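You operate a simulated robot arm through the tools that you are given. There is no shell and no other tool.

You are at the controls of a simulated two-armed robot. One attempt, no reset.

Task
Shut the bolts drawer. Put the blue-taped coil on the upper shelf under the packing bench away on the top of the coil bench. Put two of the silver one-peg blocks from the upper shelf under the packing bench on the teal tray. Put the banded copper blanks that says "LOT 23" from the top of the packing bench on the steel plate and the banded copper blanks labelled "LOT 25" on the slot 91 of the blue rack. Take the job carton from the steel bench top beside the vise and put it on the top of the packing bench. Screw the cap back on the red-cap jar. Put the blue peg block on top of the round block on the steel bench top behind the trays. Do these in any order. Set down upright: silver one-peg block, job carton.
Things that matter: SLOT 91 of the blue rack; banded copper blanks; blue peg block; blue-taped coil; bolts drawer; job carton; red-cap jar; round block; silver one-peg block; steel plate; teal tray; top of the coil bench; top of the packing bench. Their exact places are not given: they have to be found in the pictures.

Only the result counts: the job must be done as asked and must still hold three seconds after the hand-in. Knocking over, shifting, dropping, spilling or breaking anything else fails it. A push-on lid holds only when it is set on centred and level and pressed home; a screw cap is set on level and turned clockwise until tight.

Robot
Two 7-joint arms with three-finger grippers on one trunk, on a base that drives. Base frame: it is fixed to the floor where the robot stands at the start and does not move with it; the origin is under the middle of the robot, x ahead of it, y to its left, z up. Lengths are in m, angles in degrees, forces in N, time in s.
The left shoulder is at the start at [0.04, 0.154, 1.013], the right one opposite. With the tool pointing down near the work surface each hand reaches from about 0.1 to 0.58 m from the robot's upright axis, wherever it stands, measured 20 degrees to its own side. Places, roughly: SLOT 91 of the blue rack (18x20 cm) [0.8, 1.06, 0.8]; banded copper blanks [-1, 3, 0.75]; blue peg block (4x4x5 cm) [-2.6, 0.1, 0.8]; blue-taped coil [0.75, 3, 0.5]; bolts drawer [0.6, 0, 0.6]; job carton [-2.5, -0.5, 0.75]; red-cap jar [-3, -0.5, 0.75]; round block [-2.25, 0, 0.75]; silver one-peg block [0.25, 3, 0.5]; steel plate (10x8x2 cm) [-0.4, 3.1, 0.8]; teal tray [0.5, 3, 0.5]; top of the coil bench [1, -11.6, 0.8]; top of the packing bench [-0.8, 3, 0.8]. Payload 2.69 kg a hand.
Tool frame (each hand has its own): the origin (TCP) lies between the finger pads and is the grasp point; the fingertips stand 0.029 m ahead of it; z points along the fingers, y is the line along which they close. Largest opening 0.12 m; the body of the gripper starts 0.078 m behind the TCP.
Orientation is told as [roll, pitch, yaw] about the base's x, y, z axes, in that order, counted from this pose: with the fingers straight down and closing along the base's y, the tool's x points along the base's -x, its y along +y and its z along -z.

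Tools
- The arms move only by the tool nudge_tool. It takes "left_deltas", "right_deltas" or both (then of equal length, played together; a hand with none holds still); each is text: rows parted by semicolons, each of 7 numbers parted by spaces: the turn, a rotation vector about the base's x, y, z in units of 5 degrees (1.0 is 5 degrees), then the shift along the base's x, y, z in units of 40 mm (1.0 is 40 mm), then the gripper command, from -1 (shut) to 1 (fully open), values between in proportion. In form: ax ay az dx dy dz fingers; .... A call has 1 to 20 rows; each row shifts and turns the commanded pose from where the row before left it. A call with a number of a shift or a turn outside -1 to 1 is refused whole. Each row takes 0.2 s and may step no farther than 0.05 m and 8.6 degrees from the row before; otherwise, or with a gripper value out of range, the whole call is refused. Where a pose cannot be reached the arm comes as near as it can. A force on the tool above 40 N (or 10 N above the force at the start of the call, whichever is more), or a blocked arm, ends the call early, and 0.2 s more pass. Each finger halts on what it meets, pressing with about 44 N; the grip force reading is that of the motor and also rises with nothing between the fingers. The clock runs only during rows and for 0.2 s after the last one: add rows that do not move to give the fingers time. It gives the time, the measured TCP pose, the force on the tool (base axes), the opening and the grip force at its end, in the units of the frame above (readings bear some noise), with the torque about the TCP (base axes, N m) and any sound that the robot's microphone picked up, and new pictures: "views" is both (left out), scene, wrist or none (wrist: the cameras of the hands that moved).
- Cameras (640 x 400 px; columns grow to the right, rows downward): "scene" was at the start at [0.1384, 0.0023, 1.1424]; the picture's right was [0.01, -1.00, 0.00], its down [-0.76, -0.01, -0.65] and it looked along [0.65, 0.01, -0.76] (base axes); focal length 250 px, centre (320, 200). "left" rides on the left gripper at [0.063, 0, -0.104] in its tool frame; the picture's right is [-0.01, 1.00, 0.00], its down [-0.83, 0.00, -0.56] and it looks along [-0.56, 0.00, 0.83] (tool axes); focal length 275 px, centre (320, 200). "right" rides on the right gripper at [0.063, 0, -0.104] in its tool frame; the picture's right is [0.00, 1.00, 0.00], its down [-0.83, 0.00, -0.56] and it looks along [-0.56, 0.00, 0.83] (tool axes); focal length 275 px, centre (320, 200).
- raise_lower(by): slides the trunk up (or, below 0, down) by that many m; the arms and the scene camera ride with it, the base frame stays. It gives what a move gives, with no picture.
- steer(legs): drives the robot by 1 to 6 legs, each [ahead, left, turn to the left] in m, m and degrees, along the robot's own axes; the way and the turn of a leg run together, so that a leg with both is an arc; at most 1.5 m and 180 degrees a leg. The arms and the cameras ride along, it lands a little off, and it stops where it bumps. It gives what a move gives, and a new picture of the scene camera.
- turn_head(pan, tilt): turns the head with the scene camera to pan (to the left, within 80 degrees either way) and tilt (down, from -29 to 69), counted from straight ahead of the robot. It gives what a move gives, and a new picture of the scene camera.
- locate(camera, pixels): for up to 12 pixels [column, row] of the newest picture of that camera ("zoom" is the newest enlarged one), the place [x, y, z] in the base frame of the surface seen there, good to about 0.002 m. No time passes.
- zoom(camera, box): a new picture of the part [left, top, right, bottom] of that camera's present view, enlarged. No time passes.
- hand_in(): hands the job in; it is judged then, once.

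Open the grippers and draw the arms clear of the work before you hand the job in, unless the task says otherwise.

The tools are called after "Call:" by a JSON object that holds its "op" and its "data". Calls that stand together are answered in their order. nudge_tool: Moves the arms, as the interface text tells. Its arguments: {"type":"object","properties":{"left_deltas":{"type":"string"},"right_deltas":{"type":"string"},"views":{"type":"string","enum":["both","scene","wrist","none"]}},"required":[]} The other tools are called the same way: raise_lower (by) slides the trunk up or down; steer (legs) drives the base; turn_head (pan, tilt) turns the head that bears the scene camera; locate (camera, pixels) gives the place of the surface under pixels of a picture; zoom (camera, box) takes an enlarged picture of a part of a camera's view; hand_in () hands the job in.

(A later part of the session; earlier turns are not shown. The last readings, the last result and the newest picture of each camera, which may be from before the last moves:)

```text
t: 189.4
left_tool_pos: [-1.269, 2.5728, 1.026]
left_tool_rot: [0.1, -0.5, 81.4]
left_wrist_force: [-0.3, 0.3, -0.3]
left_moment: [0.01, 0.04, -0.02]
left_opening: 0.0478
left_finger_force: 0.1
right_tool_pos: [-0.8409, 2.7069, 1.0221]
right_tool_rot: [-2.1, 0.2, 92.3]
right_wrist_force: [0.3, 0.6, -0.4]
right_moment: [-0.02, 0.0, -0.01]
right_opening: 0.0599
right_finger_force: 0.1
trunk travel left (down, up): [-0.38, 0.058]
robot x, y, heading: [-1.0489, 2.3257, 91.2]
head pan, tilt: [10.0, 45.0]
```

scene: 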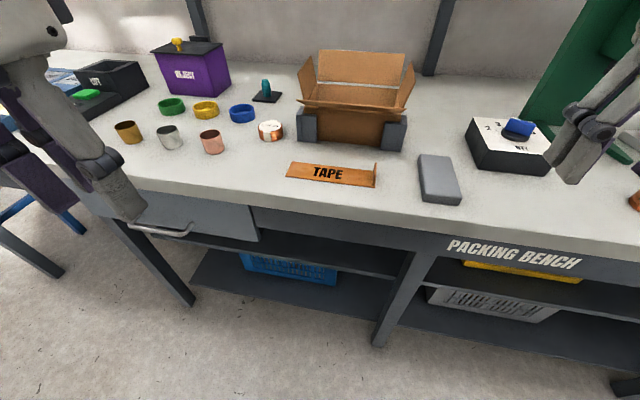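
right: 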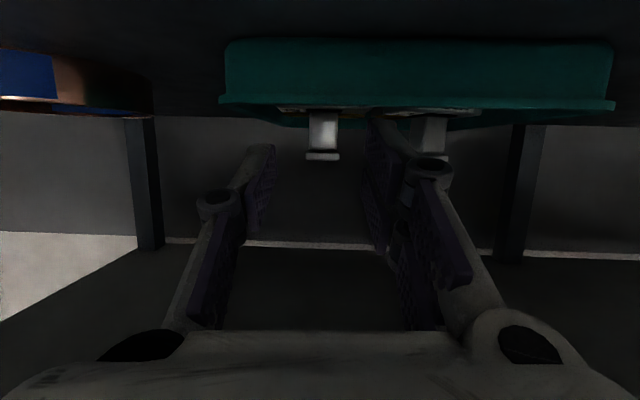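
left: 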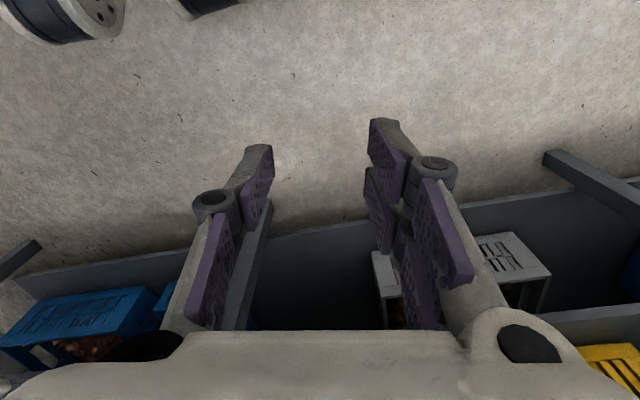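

LOT 25 is at (270,130), with the carton guard at (308,125), blue ring at (242,113) and pink cup at (210,142) around it. I locate them.

Call:
{"op": "zoom", "data": {"camera": "scene", "box": [200, 85, 340, 195]}}

Call:
{"op": "locate", "data": {"camera": "scene", "pixels": [[270, 125], [259, 126], [282, 126], [270, 142], [300, 115], [300, 140], [315, 120], [252, 110], [242, 118], [220, 140], [292, 165], [305, 100]]}}

```text
3.64 times, centred on (270, 140) of scene
```

zoom: 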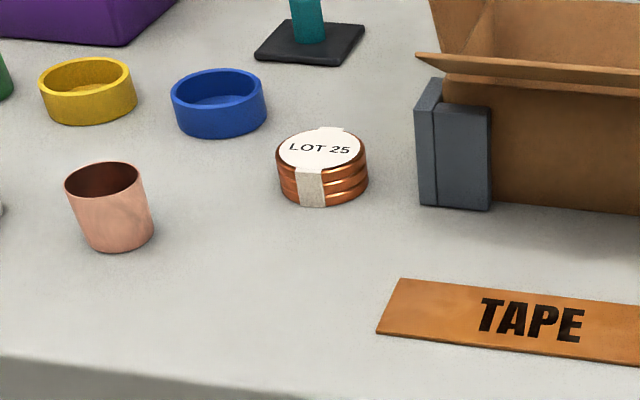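

```text
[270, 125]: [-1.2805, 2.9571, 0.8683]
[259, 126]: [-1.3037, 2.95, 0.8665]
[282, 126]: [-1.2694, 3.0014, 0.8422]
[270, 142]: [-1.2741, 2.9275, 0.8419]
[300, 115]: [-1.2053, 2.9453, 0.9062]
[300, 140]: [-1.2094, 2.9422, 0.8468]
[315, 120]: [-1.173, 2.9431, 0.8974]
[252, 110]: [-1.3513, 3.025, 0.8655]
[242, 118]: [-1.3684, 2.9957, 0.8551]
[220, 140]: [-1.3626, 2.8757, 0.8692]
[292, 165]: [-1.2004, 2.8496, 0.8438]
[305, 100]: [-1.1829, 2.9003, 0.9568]
```

LOT 25's centre is at (-1.279, 2.955), ~70 mm left of the carton guard. I drive 13 cm ahead, then yaw the left hand to about 50° and move over it.

Call:
{"op": "steer", "data": {"legs": [[0.13, 0, -1.2]]}}

Call:
{"op": "nudge_tool", "data": {"left_deltas": "0 0 -0.8 0 0.65 0 0.33; 0 0 -0.8 0 0.65 0 0.33; 0 0 -0.8 0 0.65 0 0.33; 0 0 -0.8 0 0.65 0 0.33; 0 0 -0.8 0 0.65 0 0.33; 0 0 -0.8 0 0.65 0 0.33; 0 0 -0.6 0 0.6 0 0.33; 0 0 -0.6 0 0.6 0 0.33; 0 0 0 0 0.5 0 0.33; 0 0 0 0 0 0 0.33", "views": "both"}}

```text
t: 190.7
left_tool_pos: [-1.2653, 2.7076, 1.0258]
left_tool_rot: [0.2, -0.5, 80.2]
left_wrist_force: [-0.7, 0.0, 0.4]
left_moment: [-0.02, 0.01, -0.03]
left_opening: 0.0481
left_finger_force: 0.2
right_tool_pos: [-0.8351, 2.8332, 1.0198]
right_tool_rot: [-2.0, 0.1, 91.0]
right_wrist_force: [0.7, 0.3, 0.6]
right_moment: [-0.02, 0.0, 0.0]
right_opening: 0.06
right_finger_force: 0.1
trunk travel left (down, up): [-0.38, 0.058]
robot x, y, heading: [-1.0529, 2.4591, 90.3]
head pan, tilt: [10.0, 45.0]
```

scene: 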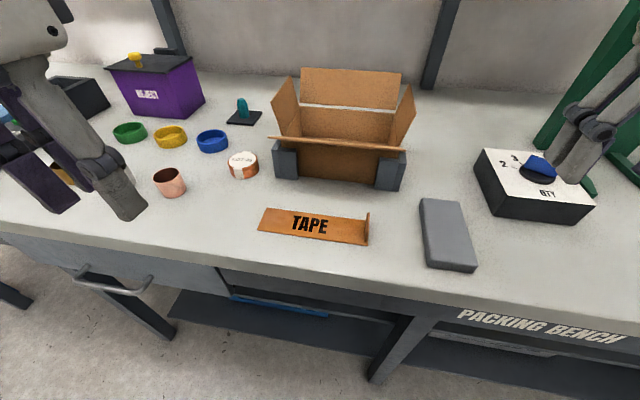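

```text
t: 192.9
left_tool_pos: [-1.2661, 2.9328, 1.0277]
left_tool_rot: [0.2, -0.5, 50.2]
left_wrist_force: [0.9, 0.5, 0.3]
left_moment: [0.0, -0.01, 0.03]
left_opening: 0.0799
left_finger_force: 0.2
right_tool_pos: [-0.8353, 2.8327, 1.0207]
right_tool_rot: [-2.1, 0.2, 91.2]
right_wrist_force: [-1.4, -0.4, 0.7]
right_moment: [-0.02, -0.01, 0.01]
right_opening: 0.0598
right_finger_force: 0.0
trunk travel left (down, up): [-0.38, 0.058]
robot x, y, heading: [-1.0531, 2.4563, 90.0]
head pan, tilt: [10.0, 45.0]
```

scene: 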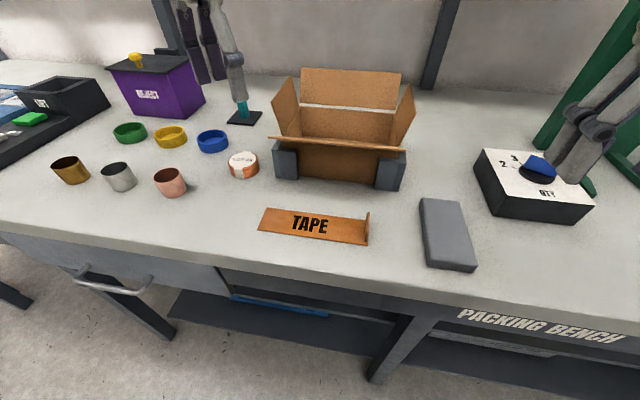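
left: 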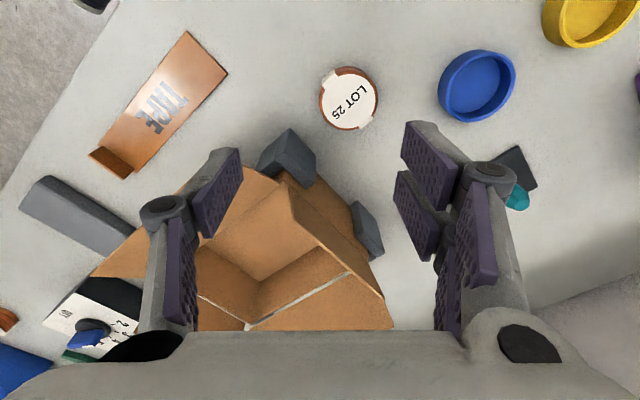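

I refine LOT 25's centre using both cameras.

Call:
{"op": "locate", "data": {"camera": "left", "pixels": [[348, 98], [321, 98], [377, 98], [348, 70], [348, 128], [290, 150], [450, 85], [300, 190]]}}

Call:
{"op": "locate", "data": {"camera": "scene", "pixels": [[243, 157], [229, 159], [257, 159], [243, 178], [274, 150], [296, 150], [228, 140]]}}

```text
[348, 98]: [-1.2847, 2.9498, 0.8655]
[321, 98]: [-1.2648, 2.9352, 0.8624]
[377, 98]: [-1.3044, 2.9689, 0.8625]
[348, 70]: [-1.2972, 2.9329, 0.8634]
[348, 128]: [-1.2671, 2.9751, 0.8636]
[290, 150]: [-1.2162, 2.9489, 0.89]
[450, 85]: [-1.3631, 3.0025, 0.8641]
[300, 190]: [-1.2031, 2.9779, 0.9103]
```

```text
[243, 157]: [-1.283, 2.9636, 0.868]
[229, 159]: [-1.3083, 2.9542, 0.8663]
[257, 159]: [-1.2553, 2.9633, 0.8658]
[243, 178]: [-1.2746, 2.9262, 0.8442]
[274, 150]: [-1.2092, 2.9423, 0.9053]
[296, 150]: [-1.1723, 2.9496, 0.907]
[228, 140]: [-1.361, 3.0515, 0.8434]
```

Centre is (-1.282, 2.954). I shift over it and go down to z≈0.882.

Call:
{"op": "nudge_tool", "data": {"left_deltas": "0 0 0 -0.2 0.265 0 0.33; 0 0 0 -0.2 0.265 0 0.33; 0 0 0 0 0 -0.8 0.33; 0 0 0 0 0 -0.9 0.33; 0 0 0 0 0 -0.9 0.33; 0 0 0 0 0 -0.6 0.33; 0 0 0 0 0 -0.45 0.33; 0 0 0 0 0 0 0.33", "views": "both"}}

```text
t: 194.7
left_tool_pos: [-1.2813, 2.9522, 0.8813]
left_tool_rot: [0.1, -0.5, 50.2]
left_wrist_force: [0.3, 0.3, 0.4]
left_moment: [-0.01, 0.01, -0.02]
left_opening: 0.0796
left_finger_force: 0.1
right_tool_pos: [-0.837, 2.8334, 1.021]
right_tool_rot: [-2.0, 0.2, 91.1]
right_wrist_force: [0.6, -0.3, -0.5]
right_moment: [-0.02, 0.01, 0.04]
right_opening: 0.0601
right_finger_force: 0.1
trunk travel left (down, up): [-0.38, 0.058]
robot x, y, heading: [-1.053, 2.4559, 90.2]
head pan, tilt: [10.0, 45.0]
```

scene: 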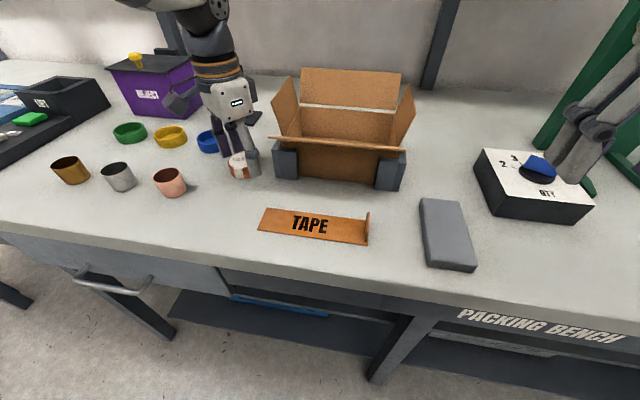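
left: 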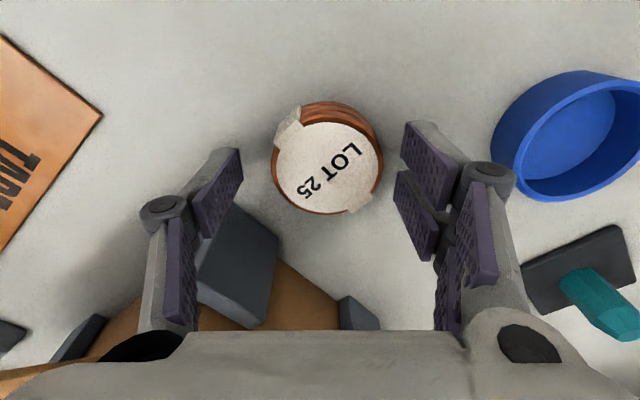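

Well centred (col ~327). I go down 8 mm more, close, and lift slowly 2 cm.

Call:
{"op": "nudge_tool", "data": {"left_deltas": "0 0 0 0 0 -0.1 0.33; 0 0 0 0 0 -0.1 0.33; 0 0 0 0 0 0 0.33; 0 0 0 0 0 0 -1; 0 0 0 0 0 0 -1; 0 0 0 0 0 0 -1; 0 0 0 0 0 0 -1; 0 0 0 0 0 0 -1; 0 0 0 0 0 0.1 -1; 0 0 0 0 0 0.2 -1; 0 0 0 0 0 0.2 -1; 0 0 0 0 0 0 -1", "views": "wrist"}}

```text
t: 197.3
left_tool_pos: [-1.2815, 2.9526, 0.8928]
left_tool_rot: [0.1, -0.5, 50.2]
left_wrist_force: [0.1, 0.0, -1.4]
left_moment: [0.01, 0.01, 0.01]
left_opening: 0.0546
left_finger_force: 44.3
right_tool_pos: [-0.836, 2.8332, 1.0203]
right_tool_rot: [-2.1, 0.1, 91.1]
right_wrist_force: [-0.1, 0.0, -0.5]
right_moment: [-0.01, -0.03, 0.01]
right_opening: 0.0601
right_finger_force: 0.1
trunk travel left (down, up): [-0.38, 0.058]
robot x, y, heading: [-1.0539, 2.4536, 90.3]
head pan, tilt: [10.0, 45.0]
```

left: 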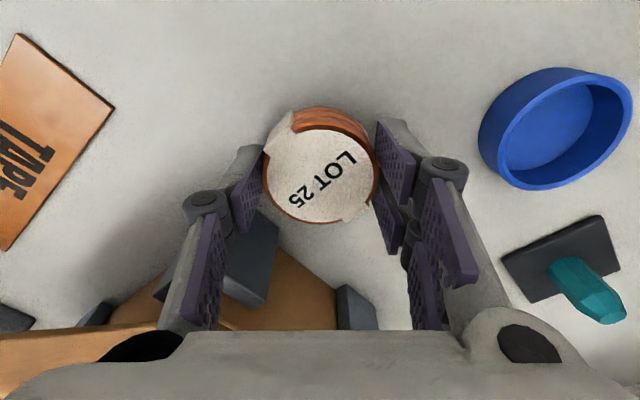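

LOT 25 is held. I lift it, yaw back to 90°, and retract.

Call:
{"op": "nudge_tool", "data": {"left_deltas": "0 0 0 0 0 0.3 -1; 0 0 0 0 0 0.4 -1; 0 0 0 0 0 0.4 -1; 0 0 0 0 0 0.4 -1; 0 0 0 0 0 0.4 -1; 0 0 0 0 0 0.4 -1; 0 0 0 0 0 0.4 -1; 0 0 0 0 0 0.4 -1; 0 0 0 0 0 0.4 -1; 0 0 0 0 0 0.3 -1; 0 0 1 0 0 0 -1; 0 0 1 0 0 0 -1; 0 0 1 0 -0.3 0 -1; 0 0 1 0 -0.4 0 -1; 0 0 1 0 -0.5 0 -1; 0 0 1 0 -0.5 0 -1; 0 0 1 0 -0.5 0 -1; 0 0 1 0 -0.5 0 -1; 0 0 0 0 -0.5 0 -1; 0 0 0 0 0 0 -1", "views": "wrist"}}

```text
t: 201.5
left_tool_pos: [-1.2827, 2.8236, 1.0434]
left_tool_rot: [0.1, -0.5, 90.3]
left_wrist_force: [-0.5, -0.6, -1.5]
left_moment: [-0.02, -0.01, -0.01]
left_opening: 0.0544
left_finger_force: 43.3
right_tool_pos: [-0.8365, 2.833, 1.0212]
right_tool_rot: [-2.2, 0.1, 91.2]
right_wrist_force: [0.6, -0.5, 0.5]
right_moment: [0.0, 0.01, 0.04]
right_opening: 0.0601
right_finger_force: 0.0
trunk travel left (down, up): [-0.38, 0.058]
robot x, y, heading: [-1.0531, 2.458, 90.6]
head pan, tilt: [10.0, 45.0]
```

left: 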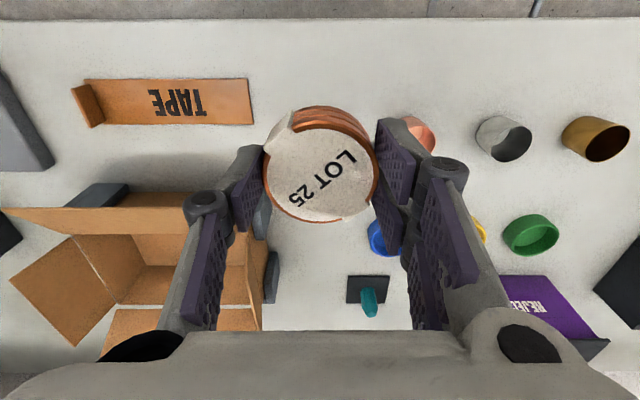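

LOT 25 is secured at z≈1.04. I back away, turn right to face the rack, and drive toward it for a look.

Call:
{"op": "steer", "data": {"legs": [[-0.55, 0, 0], [0, 0, -90.5], [0.9, -0.85, 0]]}}

Call:
{"op": "turn_head", "data": {"pan": 10, "tilt": 25}}

```text
t: 215.0
left_tool_pos: [0.1904, 1.2685, 1.0426]
left_tool_rot: [0.2, -0.5, -1.2]
left_wrist_force: [0.1, 0.0, -1.8]
left_moment: [-0.02, 0.04, 0.03]
left_opening: 0.0545
left_finger_force: 44.0
right_tool_pos: [0.1879, 0.8232, 1.0206]
right_tool_rot: [-2.1, 0.2, -0.3]
right_wrist_force: [0.1, -0.4, -0.2]
right_moment: [0.01, 0.0, 0.02]
right_opening: 0.0599
right_finger_force: 0.1
trunk travel left (down, up): [-0.38, 0.058]
robot x, y, heading: [-0.181, 1.0519, -1.4]
head pan, tilt: [10.0, 45.0]
```

scene: 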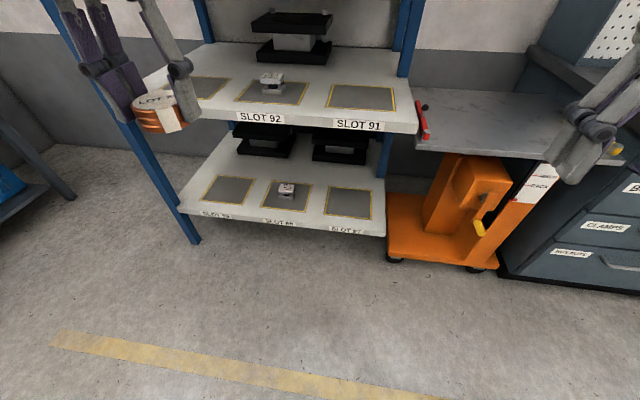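

```text
t: 215.8
left_tool_pos: [0.1906, 1.2692, 1.0445]
left_tool_rot: [0.0, -0.4, -1.2]
left_wrist_force: [0.3, 0.2, -2.7]
left_moment: [-0.01, 0.01, -0.01]
left_opening: 0.0543
left_finger_force: 44.6
right_tool_pos: [0.1879, 0.8224, 1.0205]
right_tool_rot: [-2.1, 0.2, -0.3]
right_wrist_force: [-0.2, -0.8, 0.5]
right_moment: [-0.03, 0.0, 0.03]
right_opening: 0.0601
right_finger_force: 0.0
trunk travel left (down, up): [-0.38, 0.058]
robot x, y, heading: [-0.1841, 1.0492, -1.2]
head pan, tilt: [10.0, 25.0]
```

scene: 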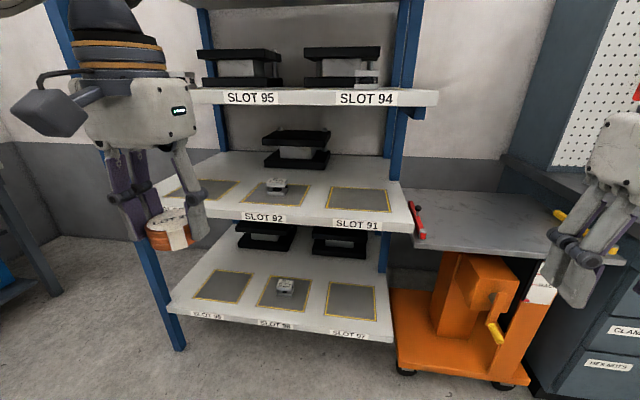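

SLOT 91 is the rightmost pad on the middle shelf, around (360,197), empty. I locate the pad's corners, the shelf and the shelf above.

Call:
{"op": "locate", "data": {"camera": "scene", "pixels": [[333, 188], [388, 190], [326, 206], [391, 211], [360, 198], [358, 222], [365, 98], [365, 104], [408, 212], [406, 120], [420, 105], [415, 190]]}}

Call:
{"op": "zoom", "data": {"camera": "scene", "box": [240, 60, 480, 240]}}

```text
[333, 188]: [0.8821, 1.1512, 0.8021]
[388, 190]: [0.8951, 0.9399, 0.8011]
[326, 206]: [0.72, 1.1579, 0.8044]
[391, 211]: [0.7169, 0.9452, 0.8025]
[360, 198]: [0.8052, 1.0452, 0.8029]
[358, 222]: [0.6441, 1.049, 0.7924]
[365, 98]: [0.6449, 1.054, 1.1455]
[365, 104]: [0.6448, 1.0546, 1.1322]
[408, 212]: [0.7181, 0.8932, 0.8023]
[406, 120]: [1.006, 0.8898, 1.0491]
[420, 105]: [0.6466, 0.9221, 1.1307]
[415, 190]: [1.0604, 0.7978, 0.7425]
```

```text
2.22 times, centred on (360, 150) of scene
```

zoom: 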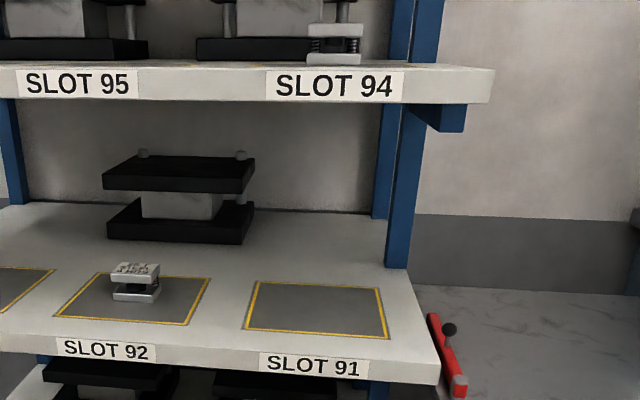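

SLOT 91's pad spans x 0.72–0.885, y 0.945–1.155 at z 0.803; the shelf above is at z≈1.13. I check the orange cart and table fronts before approaching.

Call:
{"op": "locate", "data": {"camera": "scene", "pixels": [[405, 350], [400, 372], [460, 360], [500, 378], [410, 235], [440, 225], [545, 270], [420, 225], [360, 335], [280, 330], [175, 320]]}}

```text
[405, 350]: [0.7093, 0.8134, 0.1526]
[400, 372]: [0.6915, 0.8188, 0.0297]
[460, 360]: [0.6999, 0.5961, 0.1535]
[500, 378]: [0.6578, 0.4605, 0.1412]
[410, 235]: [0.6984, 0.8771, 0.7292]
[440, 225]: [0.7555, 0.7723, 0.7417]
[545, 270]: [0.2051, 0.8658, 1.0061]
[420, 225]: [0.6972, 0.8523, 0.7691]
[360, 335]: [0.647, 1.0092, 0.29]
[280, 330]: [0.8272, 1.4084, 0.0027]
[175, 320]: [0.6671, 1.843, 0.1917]
```

The cart and table fronts are at x≥0.66, clear. I retract and raise the right hand, and lower the trunk 17 cm so the forearm can pass under the upper shelf.

Call:
{"op": "nudge_tool", "data": {"right_deltas": "0 0 0 -0.5 0 0.3 0; 0 0 0 -0.5 0 0.3 0; 0 0 0 -0.5 0 0.3 0; 0 0 0 -0.5 0 0.3 0; 0 0 0 -0.5 0 0.3 0; 0 0 0 -0.5 0 0.3 0", "views": "none"}}

Call:
{"op": "raise_lower", "data": {"by": -0.17}}

Call:
{"op": "turn_head", "data": {"pan": 15, "tilt": 15}}

```text
t: 217.2
left_tool_pos: [0.19, 1.2692, 1.0439]
left_tool_rot: [0.0, -0.5, -1.2]
left_wrist_force: [-0.4, -0.3, -1.1]
left_moment: [0.01, -0.02, -0.02]
left_opening: 0.0543
left_finger_force: 44.7
right_tool_pos: [0.0684, 0.8238, 1.0935]
right_tool_rot: [-2.1, 0.2, -0.4]
right_wrist_force: [-0.1, 0.3, 0.1]
right_moment: [0.03, -0.03, -0.04]
right_opening: 0.0599
right_finger_force: 0.0
trunk travel left (down, up): [-0.38, 0.058]
robot x, y, heading: [-0.1786, 1.0483, -1.1]
head pan, tilt: [10.0, 25.0]
```

```text
t: 219.1
left_tool_pos: [0.1907, 1.2686, 0.8746]
left_tool_rot: [0.1, -0.6, -1.3]
left_wrist_force: [-0.5, 0.4, -2.1]
left_moment: [0.03, 0.04, -0.01]
left_opening: 0.0546
left_finger_force: 43.9
right_tool_pos: [0.1152, 0.8224, 0.8637]
right_tool_rot: [-1.7, 14.9, -0.2]
right_wrist_force: [-0.9, 0.2, 0.0]
right_moment: [0.01, -0.03, 0.02]
right_opening: 0.06
right_finger_force: 0.0
trunk travel left (down, up): [-0.21, 0.228]
robot x, y, heading: [-0.1825, 1.0476, -1.2]
head pan, tilt: [10.0, 25.0]
```

```text
t: 219.8
left_tool_pos: [0.1906, 1.2696, 0.8728]
left_tool_rot: [0.1, -0.5, -1.2]
left_wrist_force: [0.1, -0.2, -1.6]
left_moment: [-0.04, -0.01, 0.01]
left_opening: 0.0545
left_finger_force: 43.8
right_tool_pos: [0.1168, 0.8225, 0.8627]
right_tool_rot: [-1.7, 15.1, -0.3]
right_wrist_force: [0.3, 0.1, 0.4]
right_moment: [0.0, 0.0, -0.01]
right_opening: 0.06
right_finger_force: 0.0
trunk travel left (down, up): [-0.21, 0.228]
robot x, y, heading: [-0.1771, 1.0526, -1.6]
head pan, tilt: [15.0, 15.0]
```

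scene: 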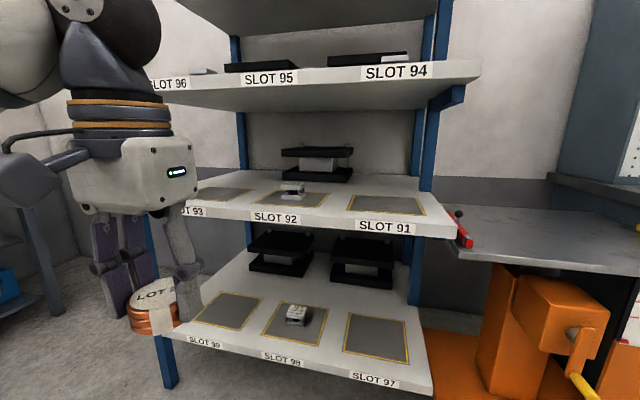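

I check the height of the left wrist joint relative to the upper shelf's underside.

Call:
{"op": "locate", "data": {"camera": "scene", "pixels": [[110, 20], [60, 8], [120, 60], [20, 20], [90, 5], [10, 60], [330, 75], [330, 110], [425, 70], [440, 80]]}}

```text
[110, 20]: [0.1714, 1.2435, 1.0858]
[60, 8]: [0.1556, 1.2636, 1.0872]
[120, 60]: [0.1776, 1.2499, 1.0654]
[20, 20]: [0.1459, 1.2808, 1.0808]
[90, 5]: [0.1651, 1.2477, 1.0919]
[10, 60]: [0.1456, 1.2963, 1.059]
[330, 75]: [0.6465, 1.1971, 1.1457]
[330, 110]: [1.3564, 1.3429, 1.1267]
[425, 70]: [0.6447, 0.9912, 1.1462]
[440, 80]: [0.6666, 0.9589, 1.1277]
```

The upper shelf's underside is at z≈1.127. I extend the left hand forward 13 cm in free space to see how the forearm lies.

Call:
{"op": "nudge_tool", "data": {"left_deltas": "0 0 0 0.5 0 0 -1; 0 0 0 0.5 0 0 -1; 0 0 0 0.5 0 0 -1; 0 0 0 0.5 0 0 -1; 0 0 0 0.5 0 0 -1; 0 0 0 0.5 0 0 -1; 0 0 0 0.25 0 0 -1; 0 0 0 0 0 0 -1", "views": "none"}}

Call:
{"op": "turn_head", "data": {"pan": 45, "tilt": 0}}

```text
t: 221.6
left_tool_pos: [0.3221, 1.2688, 0.874]
left_tool_rot: [0.1, -0.6, -1.3]
left_wrist_force: [-0.8, 0.0, -1.8]
left_moment: [0.0, 0.01, -0.02]
left_opening: 0.0547
left_finger_force: 43.9
right_tool_pos: [0.1166, 0.8237, 0.8631]
right_tool_rot: [-1.8, 15.1, -0.3]
right_wrist_force: [-0.7, -0.3, -0.3]
right_moment: [0.03, 0.04, -0.01]
right_opening: 0.0601
right_finger_force: 0.1
trunk travel left (down, up): [-0.21, 0.228]
robot x, y, heading: [-0.183, 1.0508, -1.2]
head pan, tilt: [15.0, 15.0]
```

```text
t: 222.6
left_tool_pos: [0.3222, 1.2695, 0.8729]
left_tool_rot: [0.1, -0.5, -1.2]
left_wrist_force: [-0.5, 0.4, -1.2]
left_moment: [0.0, 0.02, -0.03]
left_opening: 0.0543
left_finger_force: 43.9
right_tool_pos: [0.116, 0.8217, 0.8628]
right_tool_rot: [-1.8, 15.1, -0.3]
right_wrist_force: [0.0, 0.3, -0.3]
right_moment: [0.0, 0.01, -0.01]
right_opening: 0.0601
right_finger_force: 0.0
trunk travel left (down, up): [-0.21, 0.228]
robot x, y, heading: [-0.1834, 1.0487, -1.2]
head pan, tilt: [45.0, 0.0]
```

scene: 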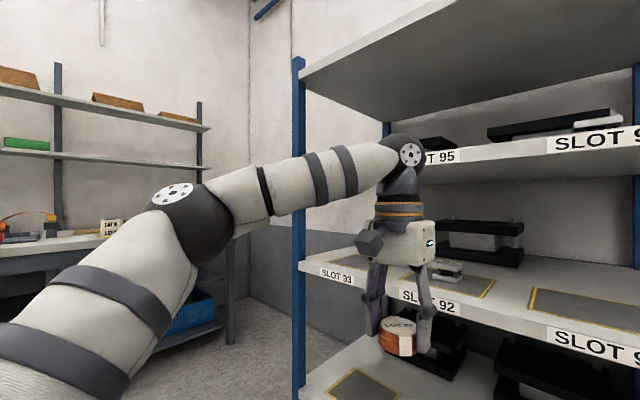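

The elbow lies low and outward and the forearm rises to the wrist joint, so the joint is the highest part. I locate its top.

Call:
{"op": "locate", "data": {"camera": "scene", "pixels": [[405, 138], [395, 140], [415, 145], [370, 148], [330, 155], [300, 160], [175, 195], [200, 190], [410, 165], [400, 175]]}}

```text
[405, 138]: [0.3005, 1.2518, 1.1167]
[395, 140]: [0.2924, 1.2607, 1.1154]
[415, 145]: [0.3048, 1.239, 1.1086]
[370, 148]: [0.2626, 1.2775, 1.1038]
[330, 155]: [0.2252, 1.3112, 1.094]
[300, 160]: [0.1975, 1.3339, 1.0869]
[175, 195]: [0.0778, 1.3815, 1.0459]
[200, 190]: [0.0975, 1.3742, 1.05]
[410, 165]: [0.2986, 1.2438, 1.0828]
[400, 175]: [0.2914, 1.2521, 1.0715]
```

The joint's top is ~0.247 m above the TCP, so entering at TCP z≈0.855 leaves ~25 mm under the upper shelf. I lower 18 mm, align sideways with SLOT 91 and drive 0.3 m ahead.

Call:
{"op": "nudge_tool", "data": {"left_deltas": "0 0 0 0 0 -0.22 -1; 0 0 0 0 0 -0.23 -1; 0 0 0 0 0 0 -1", "views": "none"}}

Call:
{"op": "steer", "data": {"legs": [[0, -0.22, 1.2], [0.3, 0, 0]]}}

Call:
{"op": "turn_head", "data": {"pan": 20, "tilt": 20}}

```text
t: 223.4
left_tool_pos: [0.3204, 1.2685, 0.8552]
left_tool_rot: [0.0, -0.5, -1.1]
left_wrist_force: [0.7, -0.1, -1.9]
left_moment: [-0.05, 0.04, 0.0]
left_opening: 0.0544
left_finger_force: 43.7
right_tool_pos: [0.1168, 0.8222, 0.8638]
right_tool_rot: [-1.8, 15.1, -0.3]
right_wrist_force: [0.2, 0.0, -0.8]
right_moment: [-0.01, 0.01, 0.01]
right_opening: 0.06
right_finger_force: 0.1
trunk travel left (down, up): [-0.21, 0.228]
robot x, y, heading: [-0.1783, 1.052, -1.0]
head pan, tilt: [45.0, 0.0]
```

```text
t: 227.4
left_tool_pos: [0.6197, 1.0528, 0.8568]
left_tool_rot: [0.1, -0.5, -0.3]
left_wrist_force: [-0.3, 0.1, -2.1]
left_moment: [0.0, 0.01, 0.01]
left_opening: 0.0546
left_finger_force: 44.4
right_tool_pos: [0.4228, 0.6043, 0.8632]
right_tool_rot: [-1.9, 15.2, 0.5]
right_wrist_force: [-0.5, 0.4, -0.1]
right_moment: [0.0, 0.01, 0.01]
right_opening: 0.0598
right_finger_force: 0.1
trunk travel left (down, up): [-0.21, 0.228]
robot x, y, heading: [0.1249, 0.8237, -0.3]
head pan, tilt: [45.0, 0.0]
```

scene: 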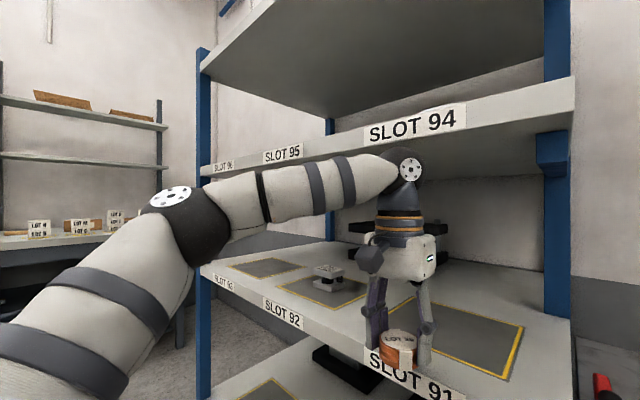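

```text
t: 228.3
left_tool_pos: [0.6206, 1.0521, 0.8552]
left_tool_rot: [0.1, -0.4, -0.4]
left_wrist_force: [-0.5, -0.4, -1.6]
left_moment: [0.0, 0.01, 0.01]
left_opening: 0.0544
left_finger_force: 44.3
right_tool_pos: [0.4216, 0.6039, 0.8636]
right_tool_rot: [-1.8, 15.2, 0.5]
right_wrist_force: [-0.6, 0.2, -0.5]
right_moment: [-0.02, -0.01, 0.03]
right_opening: 0.0598
right_finger_force: 0.1
trunk travel left (down, up): [-0.21, 0.228]
robot x, y, heading: [0.1218, 0.8288, -0.1]
head pan, tilt: [20.0, 20.0]
```

scene: 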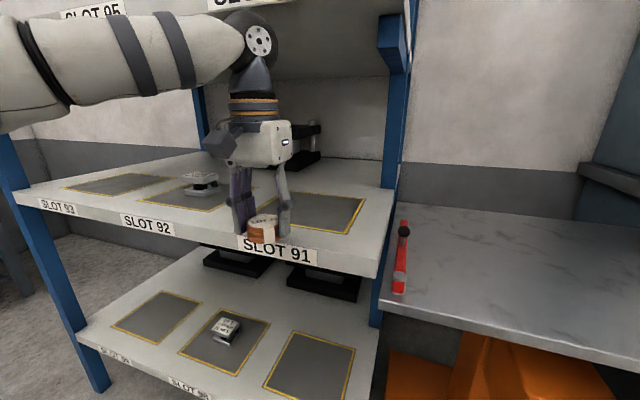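

The blank is at the slot's front edge and the joint's top (z≈1.10) is below the shelf (1.127). I drive the last 15 cm in.

Call:
{"op": "steer", "data": {"legs": [[0.155, 0, 0]]}}

Call:
{"op": "locate", "data": {"camera": "scene", "pixels": [[250, 40], [260, 25], [270, 190], [262, 215]]}}

Call:
{"op": "zoom", "data": {"camera": "left", "box": [0, 0, 640, 400]}}

```text
t: 229.7
left_tool_pos: [0.7738, 1.0503, 0.8566]
left_tool_rot: [0.1, -0.6, -0.4]
left_wrist_force: [0.5, 0.3, -1.9]
left_moment: [0.0, 0.04, 0.03]
left_opening: 0.0544
left_finger_force: 43.7
right_tool_pos: [0.5764, 0.6021, 0.862]
right_tool_rot: [-1.8, 15.2, 0.4]
right_wrist_force: [-0.1, -0.5, 0.0]
right_moment: [-0.04, 0.03, 0.03]
right_opening: 0.0599
right_finger_force: 0.1
trunk travel left (down, up): [-0.21, 0.228]
robot x, y, heading: [0.2728, 0.826, -0.3]
head pan, tilt: [20.0, 20.0]
```

scene: 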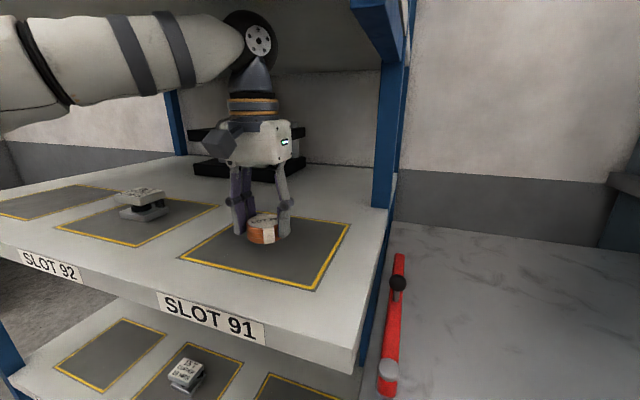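

```text
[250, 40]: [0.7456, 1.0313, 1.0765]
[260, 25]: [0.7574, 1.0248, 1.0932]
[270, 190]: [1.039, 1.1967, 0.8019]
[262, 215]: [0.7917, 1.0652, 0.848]
```

```text
1.00 times, centred on (320, 200) of left (not enlarged: the box is as wide or as high as the picture)
```

zoom: 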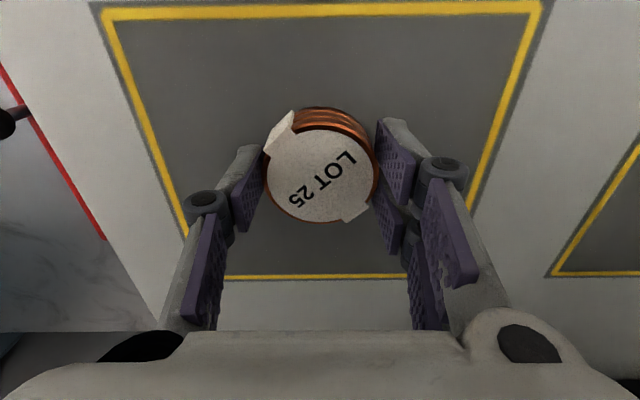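

The blank is centred over the SLOT 91 pad. I lower 19 mm, then in small steps to contact.

Call:
{"op": "nudge_tool", "data": {"left_deltas": "0 0 0 0.1 0 -0.15 -1; 0 0 0 0.1 0 -0.15 -1; 0 0 0 0 0 -0.12 -1; 0 0 0 0 0 -0.05 -1; 0 0 0 0 0 0 -1", "views": "none"}}

Call:
{"op": "nudge_tool", "data": {"left_deltas": "0 0 0 0 0 -0.03 -1; 0 0 0 0 0 -0.03 -1; 0 0 0 0 0 0 -1", "views": "none"}}

```text
t: 230.8
left_tool_pos: [0.7838, 1.0519, 0.8371]
left_tool_rot: [0.1, -0.5, -0.3]
left_wrist_force: [0.7, 0.2, -1.8]
left_moment: [0.02, -0.01, -0.01]
left_opening: 0.0543
left_finger_force: 43.3
right_tool_pos: [0.5764, 0.6014, 0.8628]
right_tool_rot: [-1.8, 15.0, 0.5]
right_wrist_force: [-0.4, 0.7, 0.5]
right_moment: [0.0, -0.01, 0.01]
right_opening: 0.0602
right_finger_force: 0.1
trunk travel left (down, up): [-0.21, 0.228]
robot x, y, heading: [0.2755, 0.8212, -0.6]
head pan, tilt: [20.0, 20.0]
```

```text
t: 231.7
left_tool_pos: [0.7822, 1.0504, 0.8356]
left_tool_rot: [0.0, -0.5, -0.3]
left_wrist_force: [-0.7, -0.2, -1.1]
left_moment: [-0.03, -0.01, 0.02]
left_opening: 0.0544
left_finger_force: 44.7
right_tool_pos: [0.5768, 0.6029, 0.8639]
right_tool_rot: [-1.7, 15.0, 0.5]
right_wrist_force: [-0.4, -0.1, 0.2]
right_moment: [-0.03, 0.02, 0.04]
right_opening: 0.0598
right_finger_force: 0.1
trunk travel left (down, up): [-0.21, 0.228]
robot x, y, heading: [0.2756, 0.825, -0.5]
head pan, tilt: [20.0, 20.0]
```

Call:
{"op": "nudge_tool", "data": {"left_deltas": "0 0 0 0 0 -0.03 -1; 0 0 0 0 0 -0.03 -1; 0 0 0 0 0 0 -1", "views": "none"}}

Call:
{"op": "nudge_tool", "data": {"left_deltas": "0 0 0 0 0 -0.02 -1; 0 0 0 0 0 -0.02 -1; 0 0 0 0 0 0 -1", "views": "wrist"}}

```text
t: 232.4
left_tool_pos: [0.7837, 1.0516, 0.8341]
left_tool_rot: [0.0, -0.7, -0.3]
left_wrist_force: [5.3, 3.3, 13.8]
left_moment: [0.28, -0.37, 0.02]
left_opening: 0.0544
left_finger_force: 44.4
right_tool_pos: [0.5752, 0.6012, 0.8641]
right_tool_rot: [-1.8, 15.0, 0.5]
right_wrist_force: [-0.3, -0.1, 0.6]
right_moment: [0.01, -0.03, -0.01]
right_opening: 0.0598
right_finger_force: 0.1
trunk travel left (down, up): [-0.21, 0.228]
robot x, y, heading: [0.276, 0.8245, -0.5]
head pan, tilt: [20.0, 20.0]
```

```text
t: 233.2
left_tool_pos: [0.7808, 1.0508, 0.8313]
left_tool_rot: [0.2, -0.7, -0.3]
left_wrist_force: [8.5, 9.4, 30.1]
left_moment: [0.34, -0.5, 0.06]
left_opening: 0.0544
left_finger_force: 44.1
right_tool_pos: [0.5755, 0.6035, 0.8625]
right_tool_rot: [-1.8, 15.0, 0.5]
right_wrist_force: [-0.8, -0.3, -0.2]
right_moment: [-0.04, 0.01, -0.05]
right_opening: 0.0602
right_finger_force: 0.1
trunk travel left (down, up): [-0.21, 0.228]
robot x, y, heading: [0.2764, 0.8238, -0.3]
head pan, tilt: [20.0, 20.0]
```

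left: 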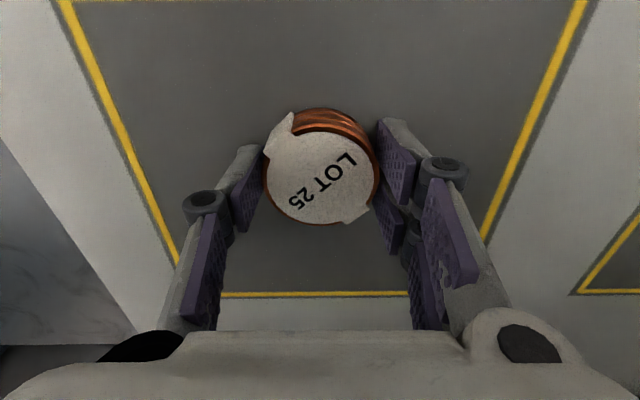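

Contact at 30 N on the pad. I ease up, open to 75 mm, rise to ~0.86 and back the base out.

Call:
{"op": "nudge_tool", "data": {"left_deltas": "0 0 0 0 0 0.04 -1; 0 0 0 0 0 0 -0.05; 0 0 0 0 0 0 0.25; 0 0 0 0 0 0 0.25; 0 0 0 0 0 0.25 0.25; 0 0 0 0 0 0.35 0.25; 0 0 0 0 0 0.1 0.25; 0 0 0 0 0 0 0.25", "views": "wrist"}}

Call:
{"op": "steer", "data": {"legs": [[-0.4, 0, 0]]}}

```text
t: 235.1
left_tool_pos: [0.7808, 1.0512, 0.8597]
left_tool_rot: [0.1, -0.4, -0.4]
left_wrist_force: [0.1, 0.4, 0.2]
left_moment: [0.0, -0.05, -0.03]
left_opening: 0.075
left_finger_force: 0.2
right_tool_pos: [0.5757, 0.6032, 0.8637]
right_tool_rot: [-1.7, 15.0, 0.5]
right_wrist_force: [0.3, -0.3, 1.1]
right_moment: [0.02, -0.04, 0.01]
right_opening: 0.06
right_finger_force: 0.1
trunk travel left (down, up): [-0.21, 0.228]
robot x, y, heading: [0.2719, 0.821, -0.6]
head pan, tilt: [20.0, 20.0]
```

left: 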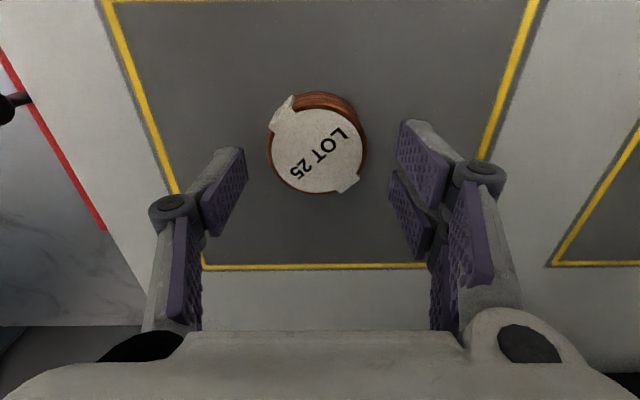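

```text
t: 237.6
left_tool_pos: [0.3799, 1.0545, 0.8612]
left_tool_rot: [0.1, -0.5, -0.5]
left_wrist_force: [-0.1, 0.7, 0.0]
left_moment: [-0.02, -0.01, -0.01]
left_opening: 0.075
left_finger_force: 0.1
right_tool_pos: [0.1715, 0.6052, 0.8624]
right_tool_rot: [-1.8, 15.0, 0.4]
right_wrist_force: [0.6, -0.6, -0.5]
right_moment: [-0.04, -0.02, -0.02]
right_opening: 0.06
right_finger_force: 0.1
trunk travel left (down, up): [-0.21, 0.228]
robot x, y, heading: [-0.1296, 0.8311, -0.6]
head pan, tilt: [20.0, 20.0]
```

scene: 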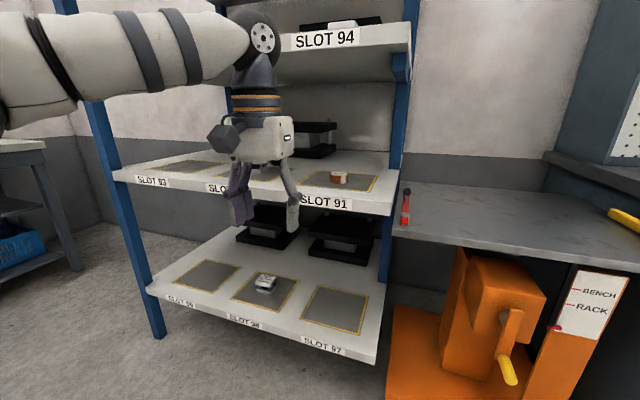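

LOT 25 sits on SLOT 91. Now I head for the coil: turn left, drive to the packing bench's right part and lower the trunk.

Call:
{"op": "steer", "data": {"legs": [[0, 0, 90.5], [1.2, -0.35, 0]]}}

Call:
{"op": "raise_lower", "data": {"by": -0.205}}

Call:
{"op": "turn_head", "data": {"pan": -20, "tilt": 20}}

```text
t: 247.8
left_tool_pos: [-0.0046, 2.5486, 0.8602]
left_tool_rot: [0.2, -0.5, 89.8]
left_wrist_force: [-0.3, -0.6, -0.2]
left_moment: [0.01, 0.03, 0.03]
left_opening: 0.0752
left_finger_force: 0.1
right_tool_pos: [0.4455, 2.344, 0.8622]
right_tool_rot: [-1.8, 15.1, 90.6]
right_wrist_force: [0.4, 0.5, -0.7]
right_moment: [0.01, 0.0, 0.02]
right_opening: 0.06
right_finger_force: 0.0
trunk travel left (down, up): [-0.21, 0.228]
robot x, y, heading: [0.2199, 2.0423, 89.6]
head pan, tilt: [20.0, 20.0]
```

scene: 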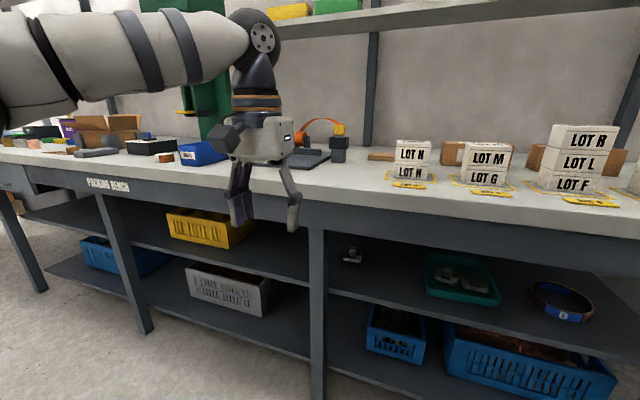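

```text
t: 250.0
left_tool_pos: [-0.0042, 2.5473, 0.6543]
left_tool_rot: [0.1, -0.6, 89.8]
left_wrist_force: [0.2, -0.9, 0.0]
left_moment: [0.02, 0.02, -0.02]
left_opening: 0.0748
left_finger_force: 0.0
right_tool_pos: [0.4442, 2.3949, 0.6139]
right_tool_rot: [-1.5, 25.4, 90.7]
right_wrist_force: [0.7, 0.0, -0.5]
right_moment: [-0.01, -0.03, -0.01]
right_opening: 0.0598
right_finger_force: 0.0
trunk travel left (down, up): [-0.005, 0.433]
robot x, y, heading: [0.2239, 2.0381, 89.8]
head pan, tilt: [20.0, 20.0]
```

```text
t: 251.1
left_tool_pos: [-0.0031, 2.5478, 0.6554]
left_tool_rot: [0.1, -0.5, 89.8]
left_wrist_force: [0.0, 0.7, -0.2]
left_moment: [0.08, 0.0, 0.04]
left_opening: 0.0749
left_finger_force: 0.1
right_tool_pos: [0.4444, 2.3955, 0.6141]
right_tool_rot: [-1.5, 25.4, 90.6]
right_wrist_force: [-0.1, -0.1, 0.3]
right_moment: [0.0, 0.0, 0.01]
right_opening: 0.0598
right_finger_force: 0.0
trunk travel left (down, up): [-0.005, 0.433]
robot x, y, heading: [0.2228, 2.0436, 89.7]
head pan, tilt: [-20.0, 20.0]
```

scene: 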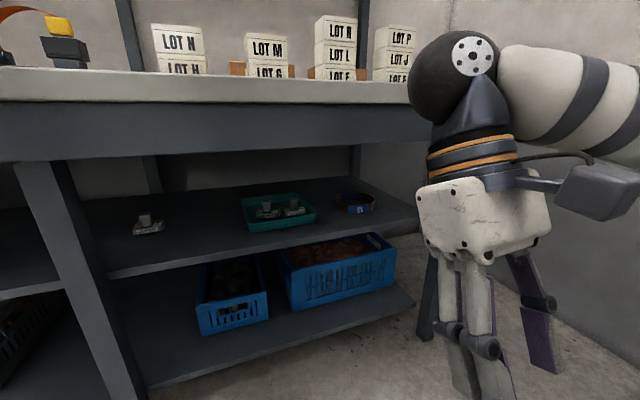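

I tilt the right hand to about 50° forward and yaw it 25° inward, while pulling the left hand back out of the way.

Call:
{"op": "nudge_tool", "data": {"left_deltas": "0 0 0 0 -0.4 0 0.25; 0 0 0 0 -0.4 0 0.25; 0 0 0 0 -0.4 0 0.25; 0 0 0 0 -0.4 0 0.25; 0 0 0 0 -0.4 0 0.25; 0 0 0 0 -0.4 0 0.25; 0 0 0 0 -0.4 0 0.25; 0 0 0 0 -0.4 0 0.25; 0 0 0 0 -0.4 0 0.25; 0 0 0 0 -0.4 0 0.25; 0 0 0 0 -0.4 0 0.25; 0 0 0 0 -0.4 0 0.25; 0 0 0 0 -0.4 0 0.25; 0 0 0 0 -0.4 0 0.25; 0 0 0 0 0 0 0.25; 0 0 0 0 0 0 0.25; 0 0 0 0 0 0 0.25; 0 0 0 0 0 0 0.25; 0 0 0 0 0 0 0.25; 0 0 0 0 0 0 0.25", "right_deltas": "1 0 0 0 0.35 -0.04 0; 1 0 0 0 0.35 -0.04 0; 1 0 0 0 0.35 -0.04 0; 1 0 0 0 0.35 -0.04 0; 1 0 0 0 0.35 -0.04 0; 1 0 0 0 0.35 -0.04 0; 1 0 0 0 0.35 -0.04 0; 1 0 0 0 0.35 -0.04 0; 1 0 0 0 0.35 -0.04 0; 1 0 0 0 0.35 -0.04 0; 1 0 0 0 0.35 -0.04 0; 1 0 0 0 0.35 -0.04 0; 1 0 0 0 0.35 -0.04 0; 1 0 0 0 0.35 -0.04 0; 1 0 0 0 0.35 -0.04 0; 0 0 1 0 0 0 0; 0 0 1 0 0 0 0; 0 0 1 0 0 0 0; 0 0 1 0 0 0 0; 0 0 1 0 0 0 0", "views": "both"}}

```text
t: 255.2
left_tool_pos: [-0.002, 2.3254, 0.6479]
left_tool_rot: [0.1, -0.5, 89.8]
left_wrist_force: [0.2, -1.4, -0.2]
left_moment: [-0.03, -0.03, -0.02]
left_opening: 0.075
left_finger_force: 0.0
left hand out of reach, approached as far as the arm can: row 7, 12
right_tool_pos: [0.4443, 2.6053, 0.5894]
right_tool_rot: [-2.6, -49.5, 116.1]
right_wrist_force: [0.8, 0.0, 0.5]
right_moment: [-0.01, -0.03, 0.05]
right_opening: 0.0599
right_finger_force: 0.1
trunk travel left (down, up): [-0.005, 0.433]
robot x, y, heading: [0.2234, 2.0375, 89.8]
head pan, tilt: [-20.0, 20.0]
```

scene: 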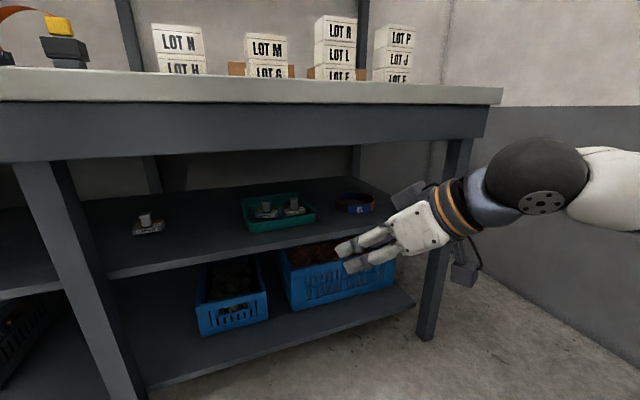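
right: 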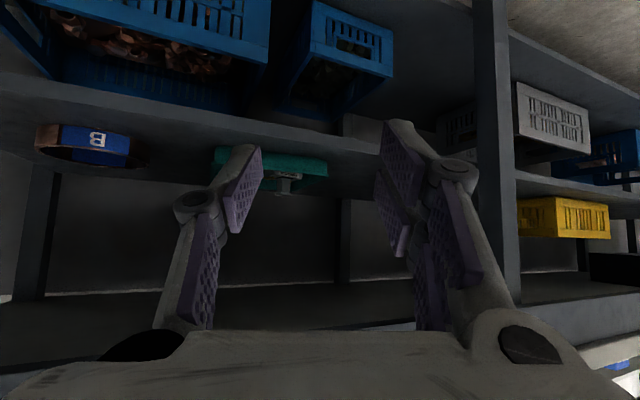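
left: 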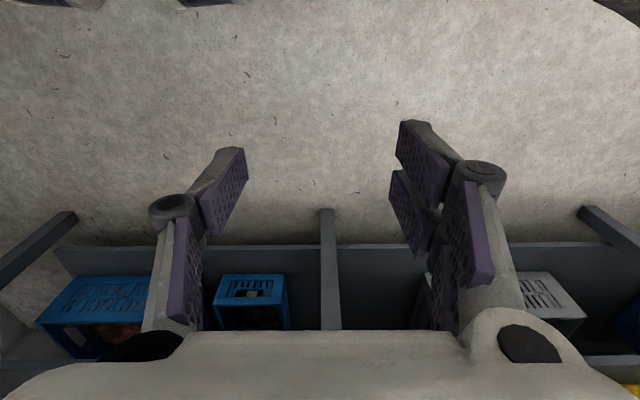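

The ring's wall should be gripped at its near-left (≈(0.580, 2.986)). I tilt 4.5° more, lower to the entry height 0.541, then drive right 0.14 m and ahead 0.22 m.

Call:
{"op": "nudge_tool", "data": {"right_deltas": "0.42 0.17 0 0 0 -0.4 -0.1; 0.42 0.17 0 0 0 -0.4 -0.1; 0 0 0 0 0 -0.4 -0.1; 0 0 0 0 0 0 -0.1", "views": "none"}}

Call:
{"op": "steer", "data": {"legs": [[0, -0.14, 0], [0.22, 0, 0]]}}

Call:
{"op": "zoom", "data": {"camera": "right", "box": [0, 0, 640, 400]}}

```text
t: 256.2
left_tool_pos: [-0.0001, 2.3257, 0.6473]
left_tool_rot: [0.1, -0.6, 89.8]
left_wrist_force: [-0.6, -0.9, 0.1]
left_moment: [-0.03, 0.02, -0.03]
left_opening: 0.0751
left_finger_force: 0.0
right_tool_pos: [0.4442, 2.6056, 0.5408]
right_tool_rot: [-3.2, -54.1, 116.5]
right_wrist_force: [0.2, -0.8, 1.1]
right_moment: [-0.01, -0.03, -0.01]
right_opening: 0.0541
right_finger_force: 0.1
trunk travel left (down, up): [-0.005, 0.433]
robot x, y, heading: [0.2238, 2.0425, 89.9]
head pan, tilt: [-20.0, 20.0]
```

```text
t: 259.3
left_tool_pos: [0.1392, 2.5448, 0.6476]
left_tool_rot: [0.0, -0.4, 89.9]
left_wrist_force: [0.4, 0.0, -0.1]
left_moment: [0.02, 0.0, 0.01]
left_opening: 0.0752
left_finger_force: 0.0
right_tool_pos: [0.5867, 2.8252, 0.5412]
right_tool_rot: [-3.0, -54.1, 116.3]
right_wrist_force: [0.4, 0.1, 0.2]
right_moment: [0.0, 0.01, -0.03]
right_opening: 0.0541
right_finger_force: 0.0
trunk travel left (down, up): [-0.005, 0.433]
robot x, y, heading: [0.3671, 2.2609, 89.9]
head pan, tilt: [-20.0, 20.0]
```

scene: 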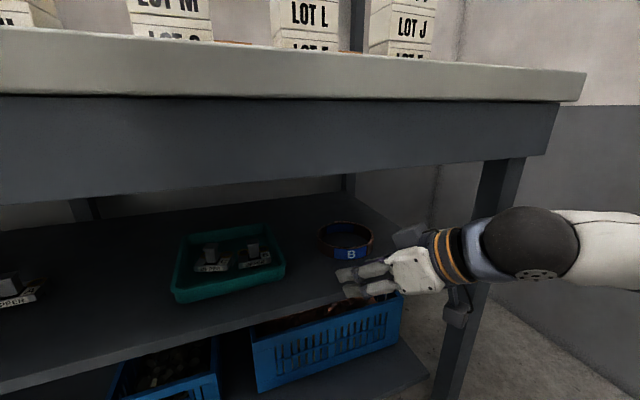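

```text
1.00 times, centred on (320, 200) of right (not enlarged: the box is as wide or as high as the picture)
```

zoom: 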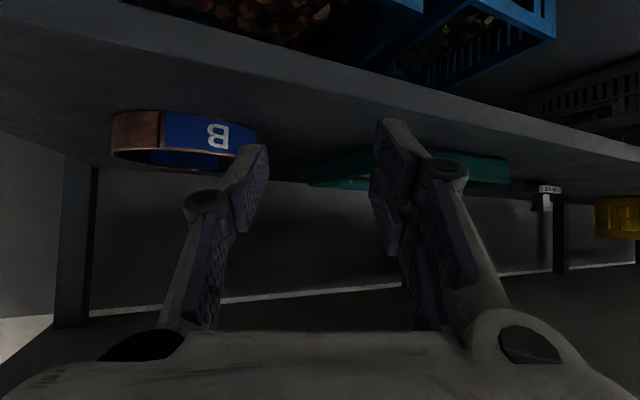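

I check the ring's rim height from this closer view before passing over it.

Call:
{"op": "locate", "data": {"camera": "zoom", "pixels": [[120, 155], [150, 165], [190, 172], [225, 155], [200, 125], [120, 120], [160, 113], [240, 122]]}}

Call:
{"op": "locate", "data": {"camera": "scene", "pixels": [[320, 235], [345, 223], [372, 238], [350, 250], [350, 263], [325, 250], [525, 210], [440, 230], [410, 235]]}}

```text
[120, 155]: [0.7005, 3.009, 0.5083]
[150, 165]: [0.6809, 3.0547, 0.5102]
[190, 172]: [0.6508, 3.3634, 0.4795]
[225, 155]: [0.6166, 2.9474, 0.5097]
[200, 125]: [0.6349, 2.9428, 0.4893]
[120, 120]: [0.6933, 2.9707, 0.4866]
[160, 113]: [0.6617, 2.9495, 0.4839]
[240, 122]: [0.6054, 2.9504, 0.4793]
```

```text
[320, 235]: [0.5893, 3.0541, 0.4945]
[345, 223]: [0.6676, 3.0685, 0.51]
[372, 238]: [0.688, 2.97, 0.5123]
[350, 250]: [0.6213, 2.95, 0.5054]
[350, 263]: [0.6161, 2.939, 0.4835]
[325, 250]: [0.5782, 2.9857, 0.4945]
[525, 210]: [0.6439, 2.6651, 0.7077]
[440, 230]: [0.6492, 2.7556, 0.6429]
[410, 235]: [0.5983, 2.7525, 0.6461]
```

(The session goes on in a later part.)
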